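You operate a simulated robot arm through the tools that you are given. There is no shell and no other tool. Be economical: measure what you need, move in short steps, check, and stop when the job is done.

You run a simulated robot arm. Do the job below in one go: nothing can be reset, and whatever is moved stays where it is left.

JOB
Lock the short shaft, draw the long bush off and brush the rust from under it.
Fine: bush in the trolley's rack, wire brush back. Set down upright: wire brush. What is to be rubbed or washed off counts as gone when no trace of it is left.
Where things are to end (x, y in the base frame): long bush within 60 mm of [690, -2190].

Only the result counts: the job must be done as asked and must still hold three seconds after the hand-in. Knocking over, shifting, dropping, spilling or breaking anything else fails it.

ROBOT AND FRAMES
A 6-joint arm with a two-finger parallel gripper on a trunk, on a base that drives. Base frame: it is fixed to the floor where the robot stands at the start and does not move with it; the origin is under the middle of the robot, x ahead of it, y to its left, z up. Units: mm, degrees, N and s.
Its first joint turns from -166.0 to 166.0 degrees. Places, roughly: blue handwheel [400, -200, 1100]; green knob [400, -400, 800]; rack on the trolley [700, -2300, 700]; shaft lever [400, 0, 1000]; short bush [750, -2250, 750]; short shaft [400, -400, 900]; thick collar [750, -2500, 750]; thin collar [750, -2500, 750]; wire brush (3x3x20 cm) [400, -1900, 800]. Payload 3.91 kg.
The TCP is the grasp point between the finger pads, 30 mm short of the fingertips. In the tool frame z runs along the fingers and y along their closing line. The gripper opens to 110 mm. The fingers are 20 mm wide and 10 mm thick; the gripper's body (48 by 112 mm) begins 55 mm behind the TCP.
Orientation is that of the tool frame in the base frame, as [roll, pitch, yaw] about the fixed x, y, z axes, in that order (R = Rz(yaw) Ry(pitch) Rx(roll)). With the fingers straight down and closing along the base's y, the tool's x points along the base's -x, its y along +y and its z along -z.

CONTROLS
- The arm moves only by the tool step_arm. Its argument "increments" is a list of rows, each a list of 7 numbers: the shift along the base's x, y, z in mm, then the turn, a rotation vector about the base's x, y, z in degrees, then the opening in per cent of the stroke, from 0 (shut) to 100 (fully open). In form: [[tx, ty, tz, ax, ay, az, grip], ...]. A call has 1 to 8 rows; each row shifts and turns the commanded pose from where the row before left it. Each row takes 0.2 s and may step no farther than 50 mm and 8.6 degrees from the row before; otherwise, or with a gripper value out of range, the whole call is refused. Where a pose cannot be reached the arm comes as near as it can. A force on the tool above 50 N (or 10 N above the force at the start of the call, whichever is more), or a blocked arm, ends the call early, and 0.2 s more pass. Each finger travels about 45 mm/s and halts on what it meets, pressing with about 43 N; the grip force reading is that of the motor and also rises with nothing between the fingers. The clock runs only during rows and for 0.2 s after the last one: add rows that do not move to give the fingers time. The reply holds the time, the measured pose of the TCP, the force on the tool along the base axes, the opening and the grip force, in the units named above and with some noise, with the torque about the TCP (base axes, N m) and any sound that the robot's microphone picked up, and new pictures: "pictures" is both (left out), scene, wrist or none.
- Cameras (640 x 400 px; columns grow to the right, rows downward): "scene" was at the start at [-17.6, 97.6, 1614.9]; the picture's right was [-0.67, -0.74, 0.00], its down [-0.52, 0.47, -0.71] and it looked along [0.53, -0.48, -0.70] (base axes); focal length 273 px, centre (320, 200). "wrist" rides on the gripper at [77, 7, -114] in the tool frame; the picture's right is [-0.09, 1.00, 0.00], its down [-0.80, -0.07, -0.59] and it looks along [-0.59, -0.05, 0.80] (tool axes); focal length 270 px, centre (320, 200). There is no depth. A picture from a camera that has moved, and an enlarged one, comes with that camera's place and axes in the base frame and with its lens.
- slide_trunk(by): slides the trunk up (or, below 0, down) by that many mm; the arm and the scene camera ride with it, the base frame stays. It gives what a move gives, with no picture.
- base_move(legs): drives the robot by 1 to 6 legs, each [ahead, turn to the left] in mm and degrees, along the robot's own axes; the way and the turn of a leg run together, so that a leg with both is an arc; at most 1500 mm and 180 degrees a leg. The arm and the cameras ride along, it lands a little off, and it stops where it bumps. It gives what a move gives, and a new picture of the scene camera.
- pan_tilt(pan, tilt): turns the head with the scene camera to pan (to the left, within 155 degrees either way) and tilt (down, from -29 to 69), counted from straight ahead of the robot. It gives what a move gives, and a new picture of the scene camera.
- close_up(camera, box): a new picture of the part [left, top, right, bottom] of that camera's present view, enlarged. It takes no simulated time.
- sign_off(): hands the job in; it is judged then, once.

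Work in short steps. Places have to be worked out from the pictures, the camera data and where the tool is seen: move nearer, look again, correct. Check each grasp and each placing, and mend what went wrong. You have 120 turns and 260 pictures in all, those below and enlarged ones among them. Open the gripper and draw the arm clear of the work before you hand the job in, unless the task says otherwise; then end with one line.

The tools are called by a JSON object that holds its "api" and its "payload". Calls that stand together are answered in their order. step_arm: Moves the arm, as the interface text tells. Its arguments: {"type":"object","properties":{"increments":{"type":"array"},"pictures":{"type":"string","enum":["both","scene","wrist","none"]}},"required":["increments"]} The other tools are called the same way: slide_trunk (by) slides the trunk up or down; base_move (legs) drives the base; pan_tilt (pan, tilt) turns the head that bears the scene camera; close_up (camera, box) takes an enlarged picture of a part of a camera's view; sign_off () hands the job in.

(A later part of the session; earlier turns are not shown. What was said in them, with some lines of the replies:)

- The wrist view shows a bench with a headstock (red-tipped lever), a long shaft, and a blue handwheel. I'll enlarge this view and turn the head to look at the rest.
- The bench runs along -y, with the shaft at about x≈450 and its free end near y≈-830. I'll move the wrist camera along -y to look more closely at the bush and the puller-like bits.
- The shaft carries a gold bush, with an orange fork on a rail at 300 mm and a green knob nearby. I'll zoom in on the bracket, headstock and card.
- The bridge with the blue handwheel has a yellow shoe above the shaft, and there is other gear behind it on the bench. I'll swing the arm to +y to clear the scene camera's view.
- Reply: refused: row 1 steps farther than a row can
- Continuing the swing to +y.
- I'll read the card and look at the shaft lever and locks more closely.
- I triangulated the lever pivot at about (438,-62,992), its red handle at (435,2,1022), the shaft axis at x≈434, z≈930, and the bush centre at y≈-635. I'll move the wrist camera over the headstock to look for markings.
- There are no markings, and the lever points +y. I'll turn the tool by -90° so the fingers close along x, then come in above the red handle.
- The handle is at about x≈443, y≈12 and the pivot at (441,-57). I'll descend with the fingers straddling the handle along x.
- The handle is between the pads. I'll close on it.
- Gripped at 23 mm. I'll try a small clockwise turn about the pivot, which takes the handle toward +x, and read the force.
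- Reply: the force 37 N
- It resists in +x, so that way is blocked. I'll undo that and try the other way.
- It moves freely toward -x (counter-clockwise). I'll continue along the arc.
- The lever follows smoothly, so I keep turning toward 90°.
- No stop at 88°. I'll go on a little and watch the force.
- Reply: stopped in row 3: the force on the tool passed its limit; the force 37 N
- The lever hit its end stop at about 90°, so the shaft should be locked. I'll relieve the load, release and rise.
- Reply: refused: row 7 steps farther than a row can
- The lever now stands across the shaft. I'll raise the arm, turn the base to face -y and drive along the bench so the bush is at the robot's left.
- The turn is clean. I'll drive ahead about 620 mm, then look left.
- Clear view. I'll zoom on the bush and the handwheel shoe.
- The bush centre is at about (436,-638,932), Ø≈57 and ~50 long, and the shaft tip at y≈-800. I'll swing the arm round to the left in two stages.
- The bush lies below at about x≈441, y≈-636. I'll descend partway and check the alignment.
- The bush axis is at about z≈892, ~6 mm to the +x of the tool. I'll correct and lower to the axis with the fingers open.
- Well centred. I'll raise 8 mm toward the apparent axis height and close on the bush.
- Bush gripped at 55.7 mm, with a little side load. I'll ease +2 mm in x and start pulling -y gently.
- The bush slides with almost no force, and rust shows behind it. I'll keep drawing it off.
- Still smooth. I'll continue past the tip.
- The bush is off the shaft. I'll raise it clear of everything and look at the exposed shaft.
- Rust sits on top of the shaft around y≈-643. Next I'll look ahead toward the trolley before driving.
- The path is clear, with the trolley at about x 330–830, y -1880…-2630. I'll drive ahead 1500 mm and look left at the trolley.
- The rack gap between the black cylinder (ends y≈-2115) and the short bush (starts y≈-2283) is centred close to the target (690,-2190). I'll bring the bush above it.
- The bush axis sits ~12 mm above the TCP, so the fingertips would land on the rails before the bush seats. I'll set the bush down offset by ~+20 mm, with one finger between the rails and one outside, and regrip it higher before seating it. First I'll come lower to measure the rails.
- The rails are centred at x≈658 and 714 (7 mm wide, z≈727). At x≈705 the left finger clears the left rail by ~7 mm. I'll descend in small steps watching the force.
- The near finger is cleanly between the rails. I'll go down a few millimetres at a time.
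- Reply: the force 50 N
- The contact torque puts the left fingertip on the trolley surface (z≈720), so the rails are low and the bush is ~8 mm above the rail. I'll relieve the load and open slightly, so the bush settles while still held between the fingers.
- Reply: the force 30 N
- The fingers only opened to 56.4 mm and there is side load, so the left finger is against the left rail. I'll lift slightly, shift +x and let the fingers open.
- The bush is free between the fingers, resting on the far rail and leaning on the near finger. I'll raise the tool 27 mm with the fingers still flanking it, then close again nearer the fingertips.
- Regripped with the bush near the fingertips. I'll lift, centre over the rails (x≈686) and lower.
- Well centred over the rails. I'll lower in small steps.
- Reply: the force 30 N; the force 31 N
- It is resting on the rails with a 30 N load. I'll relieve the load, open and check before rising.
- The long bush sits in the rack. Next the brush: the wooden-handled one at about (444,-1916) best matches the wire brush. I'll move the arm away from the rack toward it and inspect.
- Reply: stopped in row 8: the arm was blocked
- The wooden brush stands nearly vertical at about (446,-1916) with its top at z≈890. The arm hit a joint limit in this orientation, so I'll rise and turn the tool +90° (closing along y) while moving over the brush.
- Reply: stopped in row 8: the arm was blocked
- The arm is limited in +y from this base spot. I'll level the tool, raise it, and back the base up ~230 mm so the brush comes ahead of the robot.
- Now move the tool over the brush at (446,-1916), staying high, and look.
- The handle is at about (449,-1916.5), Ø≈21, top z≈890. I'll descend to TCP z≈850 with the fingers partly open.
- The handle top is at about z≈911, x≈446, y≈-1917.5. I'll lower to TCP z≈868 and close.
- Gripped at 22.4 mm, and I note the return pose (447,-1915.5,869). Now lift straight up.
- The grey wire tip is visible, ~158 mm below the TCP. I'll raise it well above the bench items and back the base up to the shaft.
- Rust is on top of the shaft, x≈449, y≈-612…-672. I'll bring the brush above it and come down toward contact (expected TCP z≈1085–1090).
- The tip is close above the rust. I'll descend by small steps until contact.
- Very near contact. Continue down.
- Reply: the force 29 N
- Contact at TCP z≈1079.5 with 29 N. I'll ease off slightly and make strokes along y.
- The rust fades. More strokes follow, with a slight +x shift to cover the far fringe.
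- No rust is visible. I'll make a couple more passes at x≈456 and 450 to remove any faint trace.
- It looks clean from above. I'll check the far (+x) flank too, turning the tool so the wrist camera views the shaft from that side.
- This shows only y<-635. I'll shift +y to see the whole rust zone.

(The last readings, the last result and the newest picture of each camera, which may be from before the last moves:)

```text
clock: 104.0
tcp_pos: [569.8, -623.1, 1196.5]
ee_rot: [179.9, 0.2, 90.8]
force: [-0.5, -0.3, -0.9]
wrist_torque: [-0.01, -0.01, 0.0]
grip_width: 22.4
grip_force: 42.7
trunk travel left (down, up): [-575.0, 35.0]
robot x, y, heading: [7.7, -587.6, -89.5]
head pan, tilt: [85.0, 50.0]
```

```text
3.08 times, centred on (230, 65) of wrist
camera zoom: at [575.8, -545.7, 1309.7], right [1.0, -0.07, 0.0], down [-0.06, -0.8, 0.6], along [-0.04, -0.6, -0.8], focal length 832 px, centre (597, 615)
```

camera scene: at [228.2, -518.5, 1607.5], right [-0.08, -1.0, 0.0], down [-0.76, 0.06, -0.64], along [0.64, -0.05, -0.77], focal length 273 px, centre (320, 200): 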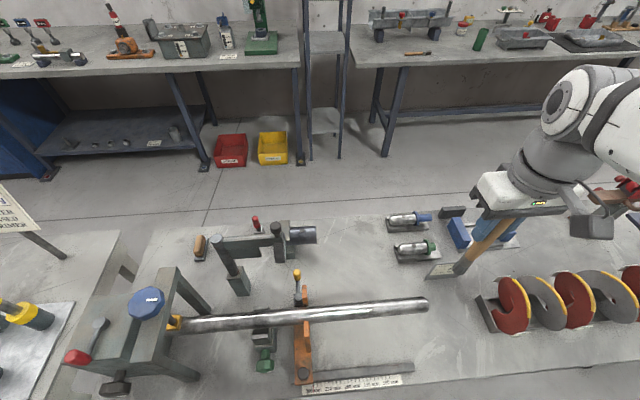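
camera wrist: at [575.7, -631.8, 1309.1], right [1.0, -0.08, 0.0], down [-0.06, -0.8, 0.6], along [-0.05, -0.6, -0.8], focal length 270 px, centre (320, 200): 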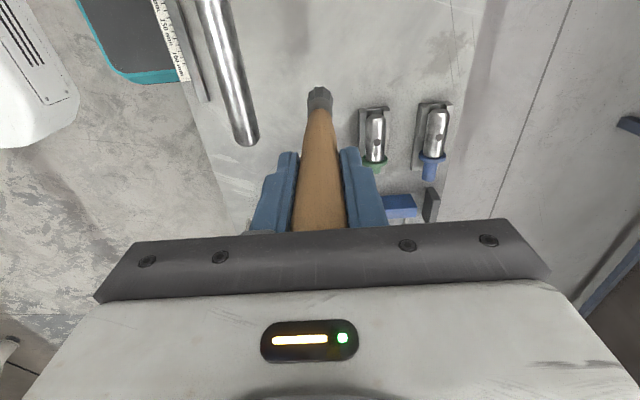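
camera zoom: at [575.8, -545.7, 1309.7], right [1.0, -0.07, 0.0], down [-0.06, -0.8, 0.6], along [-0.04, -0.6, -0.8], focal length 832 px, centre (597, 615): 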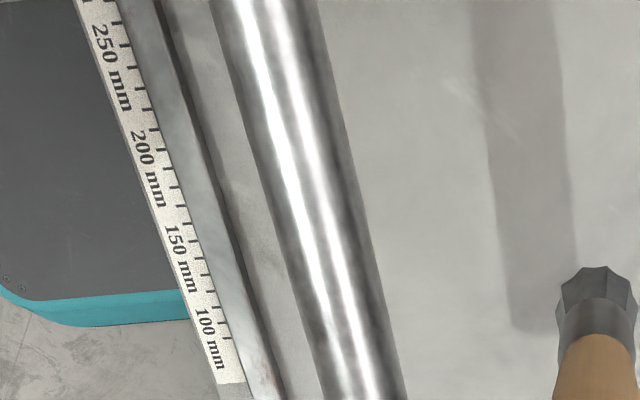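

The far flank is clean too. I'll rotate the tool back, raise, and drive to the trolley to return the brush.

{"api": "step_arm", "payload": {"increments": [[-15, -6, 10, 0, 0, 8.5, 0], [-15, -6, 10, 0, 0, 8.5, 0], [-15, -6, 10, 0, 0, 8.5, 0], [-15, -6, 10, 0, 0, 8.5, 0], [-15, -6, 10, 0, 0, 8.5, 0], [-15, -6, 10, 0, 0, 8.5, 0], [-15, -6, 0, 0, 0, 8.5, 0], [-15, -6, 0, 0, 0, 8.5, 0]], "pictures": "none"}}

{"api": "step_arm", "payload": {"increments": [[-2, -6, 0, 0, 0, 8.5, 0], [0, 0, 0, 0, 0, 8.5, 0], [0, 0, 0, 0, 0, 5.2, 0]], "pictures": "none"}}

{"api": "base_move", "payload": {"legs": [[1250, 0]]}}

```text
clock: 105.8
tcp_pos: [449.0, -671.2, 1255.8]
ee_rot: [179.9, 0.2, 158.9]
force: [0.3, -0.4, -0.4]
wrist_torque: [0.03, 0.01, 0.0]
grip_width: 22.5
grip_force: 42.8
trunk travel left (down, up): [-575.0, 35.0]
robot x, y, heading: [0.8, -591.5, -89.5]
head pan, tilt: [85.0, 50.0]
```

```text
clock: 106.6
tcp_pos: [448.1, -678.3, 1255.6]
ee_rot: [179.9, 0.1, -179.0]
force: [0.2, -0.7, 0.0]
wrist_torque: [-0.01, -0.02, 0.03]
grip_width: 22.3
grip_force: 43.5
trunk travel left (down, up): [-575.0, 35.0]
robot x, y, heading: [3.2, -594.9, -89.4]
head pan, tilt: [85.0, 50.0]
```

```text
clock: 112.9
tcp_pos: [455.0, -1936.2, 1255.7]
ee_rot: [180.0, 0.1, -179.1]
force: [-0.3, -0.1, -0.8]
wrist_torque: [0.03, -0.01, -0.03]
grip_width: 22.6
grip_force: 42.7
trunk travel left (down, up): [-575.0, 35.0]
robot x, y, heading: [13.4, -1846.5, -89.7]
head pan, tilt: [85.0, 50.0]
camera scene: at [237.1, -1775.9, 1607.5], right [-0.08, -1.0, 0.0], down [-0.76, 0.06, -0.64], along [0.64, -0.05, -0.77], focal length 273 px, centre (320, 200)
```

scene: 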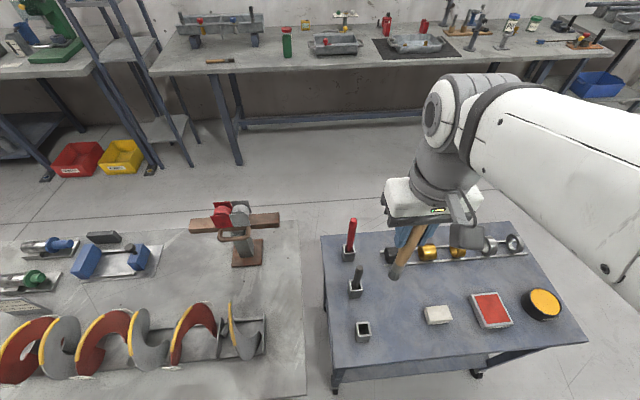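

Move above the pot to the pose of the earlier lift, (447.5,-1915.4,1075), and compare the view.

{"api": "step_arm", "payload": {"increments": [[-3, 10, -45, 0, 0, 0, 0], [-4.5, 10.8, -45, 0, 0, 0, 0], [0, 0, -45, 0, 0, 0, 0], [0, 0, -45, 0, 0, 0, 0], [0, 0, 0, 0, 0, 0, 0]], "pictures": "wrist"}}

{"api": "close_up", "payload": {"camera": "wrist", "box": [220, 0, 420, 240]}}

{"api": "close_up", "payload": {"camera": "scene", "box": [330, 210, 450, 370]}}

```text
clock: 114.1
tcp_pos: [447.3, -1913.8, 1073.6]
ee_rot: [-179.9, 0.2, -179.2]
force: [-0.6, 0.1, -0.4]
wrist_torque: [-0.03, 0.0, 0.02]
grip_width: 22.4
grip_force: 43.3
trunk travel left (down, up): [-575.0, 35.0]
robot x, y, heading: [14.5, -1848.4, -89.7]
head pan, tilt: [85.0, 50.0]
camera wrist: at [369.6, -1908.7, 1188.2], right [0.07, 1.0, 0.0], down [0.8, -0.06, 0.6], along [0.6, -0.04, -0.8], focal length 270 px, centre (320, 200)
```

wrist: 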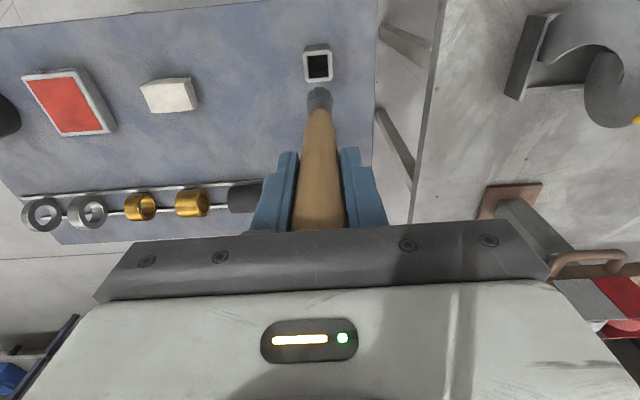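

```text
1.67 times, centred on (320, 120) of wrist
camera zoom: at [369.6, -1908.7, 1188.2], right [0.07, 1.0, 0.0], down [0.8, -0.06, 0.6], along [0.6, -0.04, -0.8], focal length 450 px, centre (320, 333)
```

zoom: 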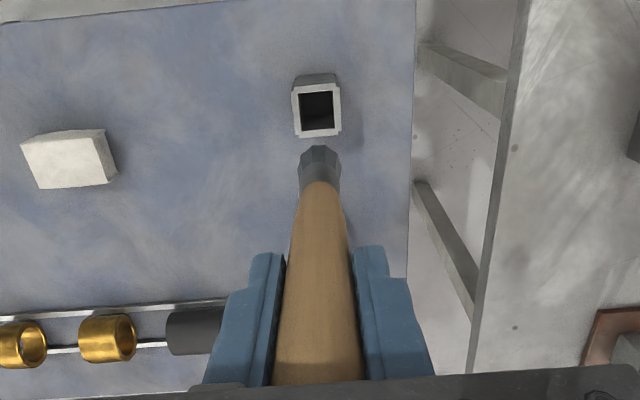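

```text
2.50 times, centred on (390, 290) of scene
camera zoom: at [236.9, -1775.6, 1607.5], right [-0.08, -1.0, 0.0], down [-0.76, 0.06, -0.64], along [0.64, -0.05, -0.77], focal length 682 px, centre (145, -25)
```

zoom: 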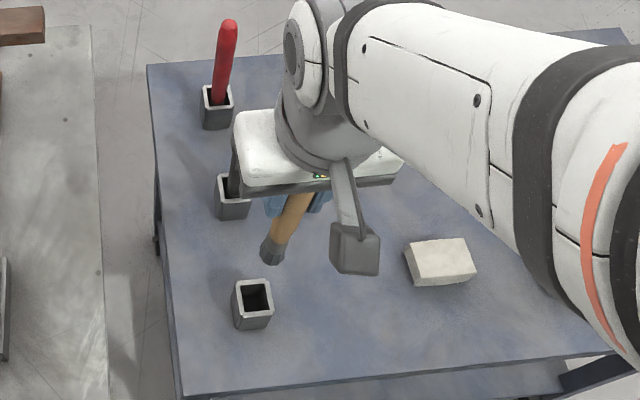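

The view nearly matches the earlier lift. I'll shift y by -2.5 mm and descend into the pot, checking forces at the rim.

{"api": "step_arm", "payload": {"increments": [[0, -2.5, -40, 0, 0, 0, 0], [0, 0, -40, 0, 0, 0, 0], [0, 0, -35, 0, 0, 0, 0], [0, 0, -20, 0, 0, 0, 0], [0, 0, 0, 0, 0, 0, 0]], "pictures": "wrist"}}

{"api": "close_up", "payload": {"camera": "wrist", "box": [260, 40, 380, 180]}}

{"api": "close_up", "payload": {"camera": "scene", "box": [340, 270, 410, 360]}}

```text
clock: 115.3
tcp_pos: [447.5, -1917.7, 940.0]
ee_rot: [-180.0, 0.2, -179.2]
force: [-0.4, -0.2, -1.0]
wrist_torque: [-0.01, -0.01, 0.03]
grip_width: 22.6
grip_force: 43.2
trunk travel left (down, up): [-575.0, 35.0]
robot x, y, heading: [12.3, -1845.3, -89.5]
head pan, tilt: [85.0, 50.0]
camera wrist: at [371.1, -1912.4, 1054.3], right [0.07, 1.0, 0.0], down [0.8, -0.06, 0.6], along [0.6, -0.04, -0.8], focal length 270 px, centre (320, 200)
```

wrist: 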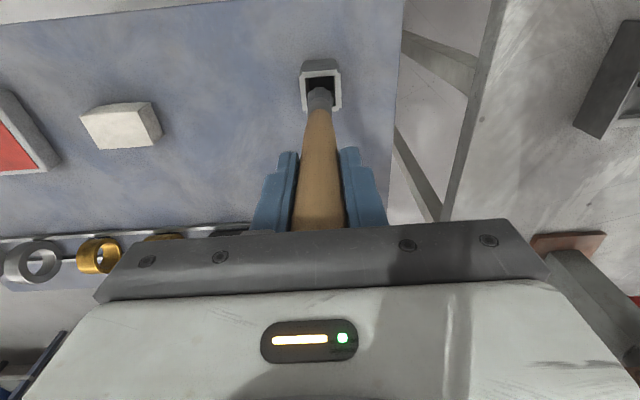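

```text
2.86 times, centred on (320, 110) of wrist
camera zoom: at [371.1, -1912.4, 1054.3], right [0.07, 1.0, 0.0], down [0.8, -0.06, 0.6], along [0.6, -0.04, -0.8], focal length 772 px, centre (320, 457)
```

zoom: 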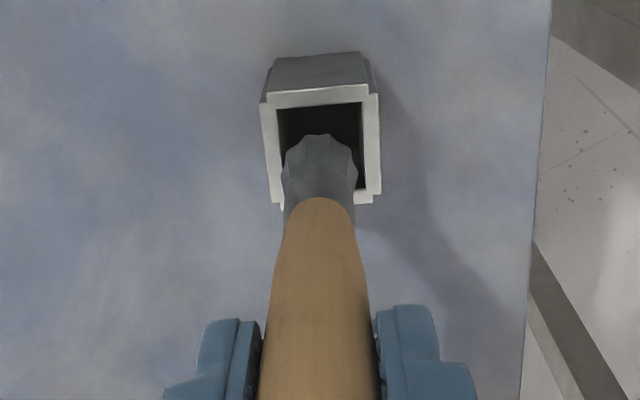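

```text
4.44 times, centred on (375, 315) of scene
camera zoom: at [237.0, -1775.6, 1607.5], right [-0.08, -1.0, 0.0], down [-0.76, 0.06, -0.64], along [0.64, -0.05, -0.77], focal length 1213 px, centre (76, -311)
```

zoom: 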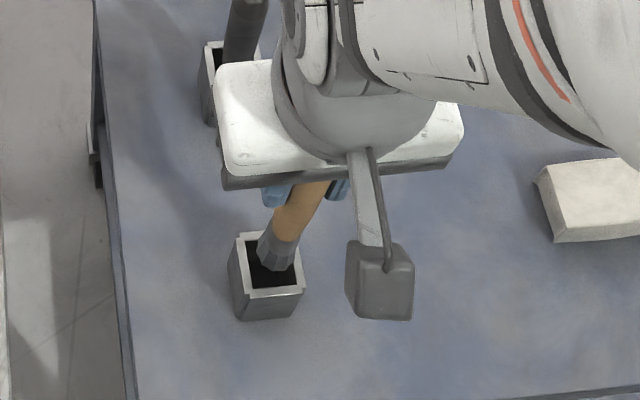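

Aligned with the opening. I'll descend gently into the pot.

{"api": "step_arm", "payload": {"increments": [[0, 0.5, -10, 0, 0, 0, 0], [0, 0, -10, 0, 0, 0, 0], [0, 0, -10, 0, 0, 0, 0]], "pictures": "none"}}

{"api": "close_up", "payload": {"camera": "wrist", "box": [260, 40, 380, 180]}}

```text
clock: 116.1
tcp_pos: [448.1, -1917.4, 910.1]
ee_rot: [-179.9, 0.2, -179.2]
force: [0.3, 0.3, -0.7]
wrist_torque: [0.01, 0.03, -0.03]
grip_width: 22.5
grip_force: 43.8
trunk travel left (down, up): [-575.0, 35.0]
robot x, y, heading: [11.3, -1845.5, -89.8]
head pan, tilt: [85.0, 50.0]
```

```text
2.86 times, centred on (320, 110) of wrist
camera zoom: at [370.6, -1911.4, 1024.6], right [0.07, 1.0, 0.0], down [0.8, -0.06, 0.6], along [0.6, -0.04, -0.8], focal length 772 px, centre (320, 457)
```

zoom: 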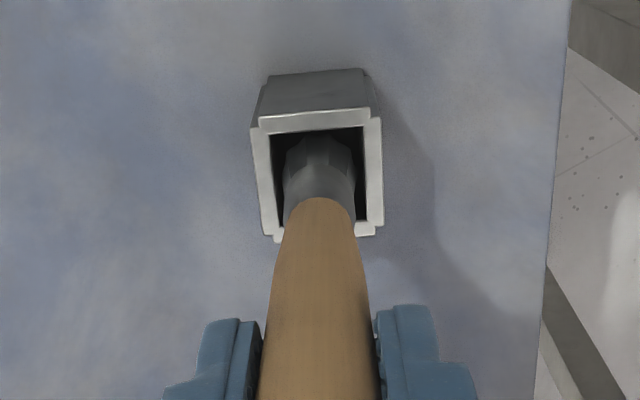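

The tip is in the pot with no contact. Continue down to the bottom (~z 866).

{"api": "step_arm", "payload": {"increments": [[0, 0, -15, 0, 0, 0, 0], [0, 0, -12, 0, 0, 0, 0], [0, 0, -8, 0, 0, 0, 0], [0, 0, -4, 0, 0, 0, 0], [0, 0, -3, 0, 0, 0, 0]], "pictures": "none"}}

```text
clock: 117.3
tcp_pos: [448.3, -1916.9, 867.6]
ee_rot: [-179.9, 0.2, -179.2]
force: [0.9, -0.4, -0.6]
wrist_torque: [0.02, 0.0, 0.0]
grip_width: 22.6
grip_force: 43.2
trunk travel left (down, up): [-575.0, 35.0]
robot x, y, heading: [10.4, -1850.0, -89.7]
head pan, tilt: [85.0, 50.0]
```

{"api": "step_arm", "payload": {"increments": [[0, 0, -1.5, 0, 0, 0, 0], [0, 0, -1.5, 0, 0, 0, 0], [0, 0, -1, 0, 0, 0, 0]], "pictures": "none"}}

```text
clock: 118.1
tcp_pos: [448.2, -1918.0, 866.0]
ee_rot: [-180.0, 0.2, -179.1]
force: [-1.2, 0.1, 12.2]
wrist_torque: [0.02, 0.28, 0.0]
grip_width: 22.5
grip_force: 43.4
trunk travel left (down, up): [-575.0, 35.0]
robot x, y, heading: [11.2, -1845.7, -90.0]
head pan, tilt: [85.0, 50.0]
```

The brush is on the pot's bottom (12 N). I'll ease off, open slowly and rise straight.

{"api": "step_arm", "payload": {"increments": [[0, 0, 1, 0, 0, 0, 0], [0, 0, 0, 0, 0, 0, 30], [0, 0, 0, 0, 0, 0, 60], [0, 0, 0, 0, 0, 0, 60], [0, 0, 0, 0, 0, 0, 60]], "pictures": "wrist"}}

{"api": "step_arm", "payload": {"increments": [[0, 0, 20, 0, 0, 0, 60], [0, 0, 40, 0, 0, 0, 60], [0, 0, 45, 0, 0, 0, 60], [0, 0, 45, 0, 0, 0, 80], [0, 0, 45, 0, 0, 0, 100], [-20, 40, 10, 0, 0, 0, 100], [-20, 40, 10, 0, 0, 0, 100], [-20, 40, 10, 0, 0, 0, 100]]}}

{"api": "close_up", "payload": {"camera": "scene", "box": [310, 210, 560, 370]}}

```text
clock: 119.3
tcp_pos: [447.6, -1916.4, 866.2]
ee_rot: [-180.0, 0.2, -179.2]
force: [-0.5, -0.5, -0.4]
wrist_torque: [0.01, -0.02, 0.01]
grip_width: 65.9
grip_force: 0.1
trunk travel left (down, up): [-575.0, 35.0]
robot x, y, heading: [11.7, -1847.4, -89.8]
head pan, tilt: [85.0, 50.0]
camera wrist: at [370.6, -1911.1, 979.7], right [0.07, 1.0, 0.0], down [0.8, -0.06, 0.6], along [0.6, -0.04, -0.8], focal length 270 px, centre (320, 200)
```

wrist: 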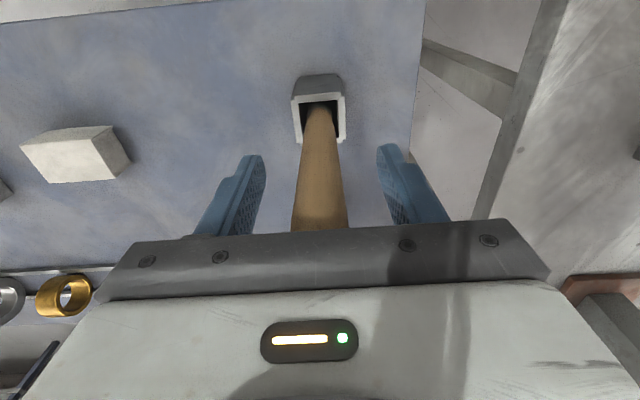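

```text
clock: 121.1
tcp_pos: [386.9, -1797.0, 1089.8]
ee_rot: [-179.9, 0.3, -179.2]
force: [0.0, 0.2, -0.1]
wrist_torque: [-0.04, 0.02, 0.01]
grip_width: 110.2
grip_force: 0.0
trunk travel left (down, up): [-575.0, 35.0]
robot x, y, heading: [9.8, -1847.2, -89.6]
head pan, tilt: [85.0, 50.0]
camera scene: at [236.5, -1774.9, 1607.5], right [-0.08, -1.0, 0.0], down [-0.76, 0.06, -0.64], along [0.64, -0.05, -0.77], focal length 273 px, centre (320, 200)
camera wrist: at [309.8, -1790.5, 1204.6], right [0.07, 1.0, 0.0], down [0.8, -0.06, 0.6], along [0.6, -0.05, -0.8], focal length 270 px, centre (320, 200)
```

scene: 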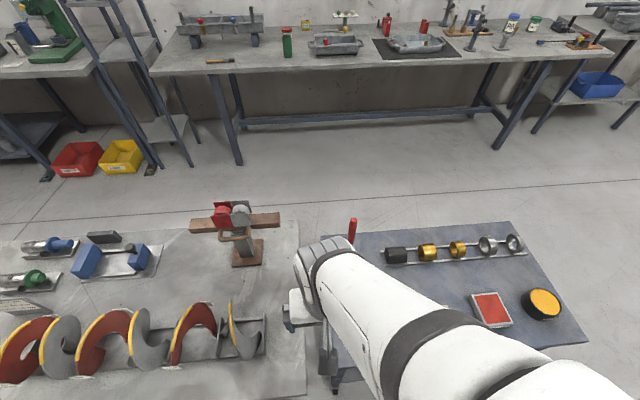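
wrist: 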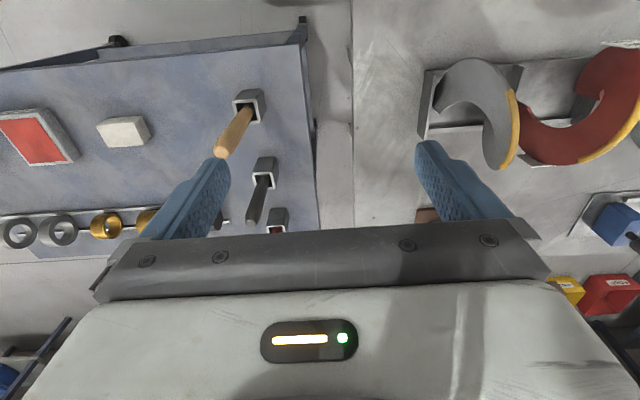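

```text
2.50 times, centred on (435, 290) of scene
camera zoom: at [236.5, -1774.9, 1607.5], right [-0.08, -1.0, 0.0], down [-0.76, 0.06, -0.64], along [0.64, -0.05, -0.77], focal length 682 px, centre (32, -25)
```

zoom: 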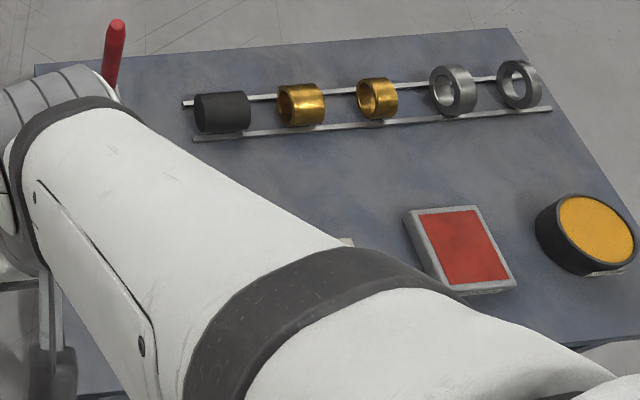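

The long bush sits in the rack at about (684,-2190) and the wire brush stands upright in its pot. The rust is gone, the lever is at its locked stop, and the arm is clear with the gripper open, so I hand in.

{"api": "sign_off", "payload": {}}

```text
The job is handed in.
```

The job is handed in. I turned the shaft lever 90° to its stop; nothing marks which position is locked, but the shaft did not move when I drew the bush off. The long bush is in the trolley's rack at about (684, -2190), the rust is gone as far as the views from above and the far side show, and the wire brush is back upright in its pot.
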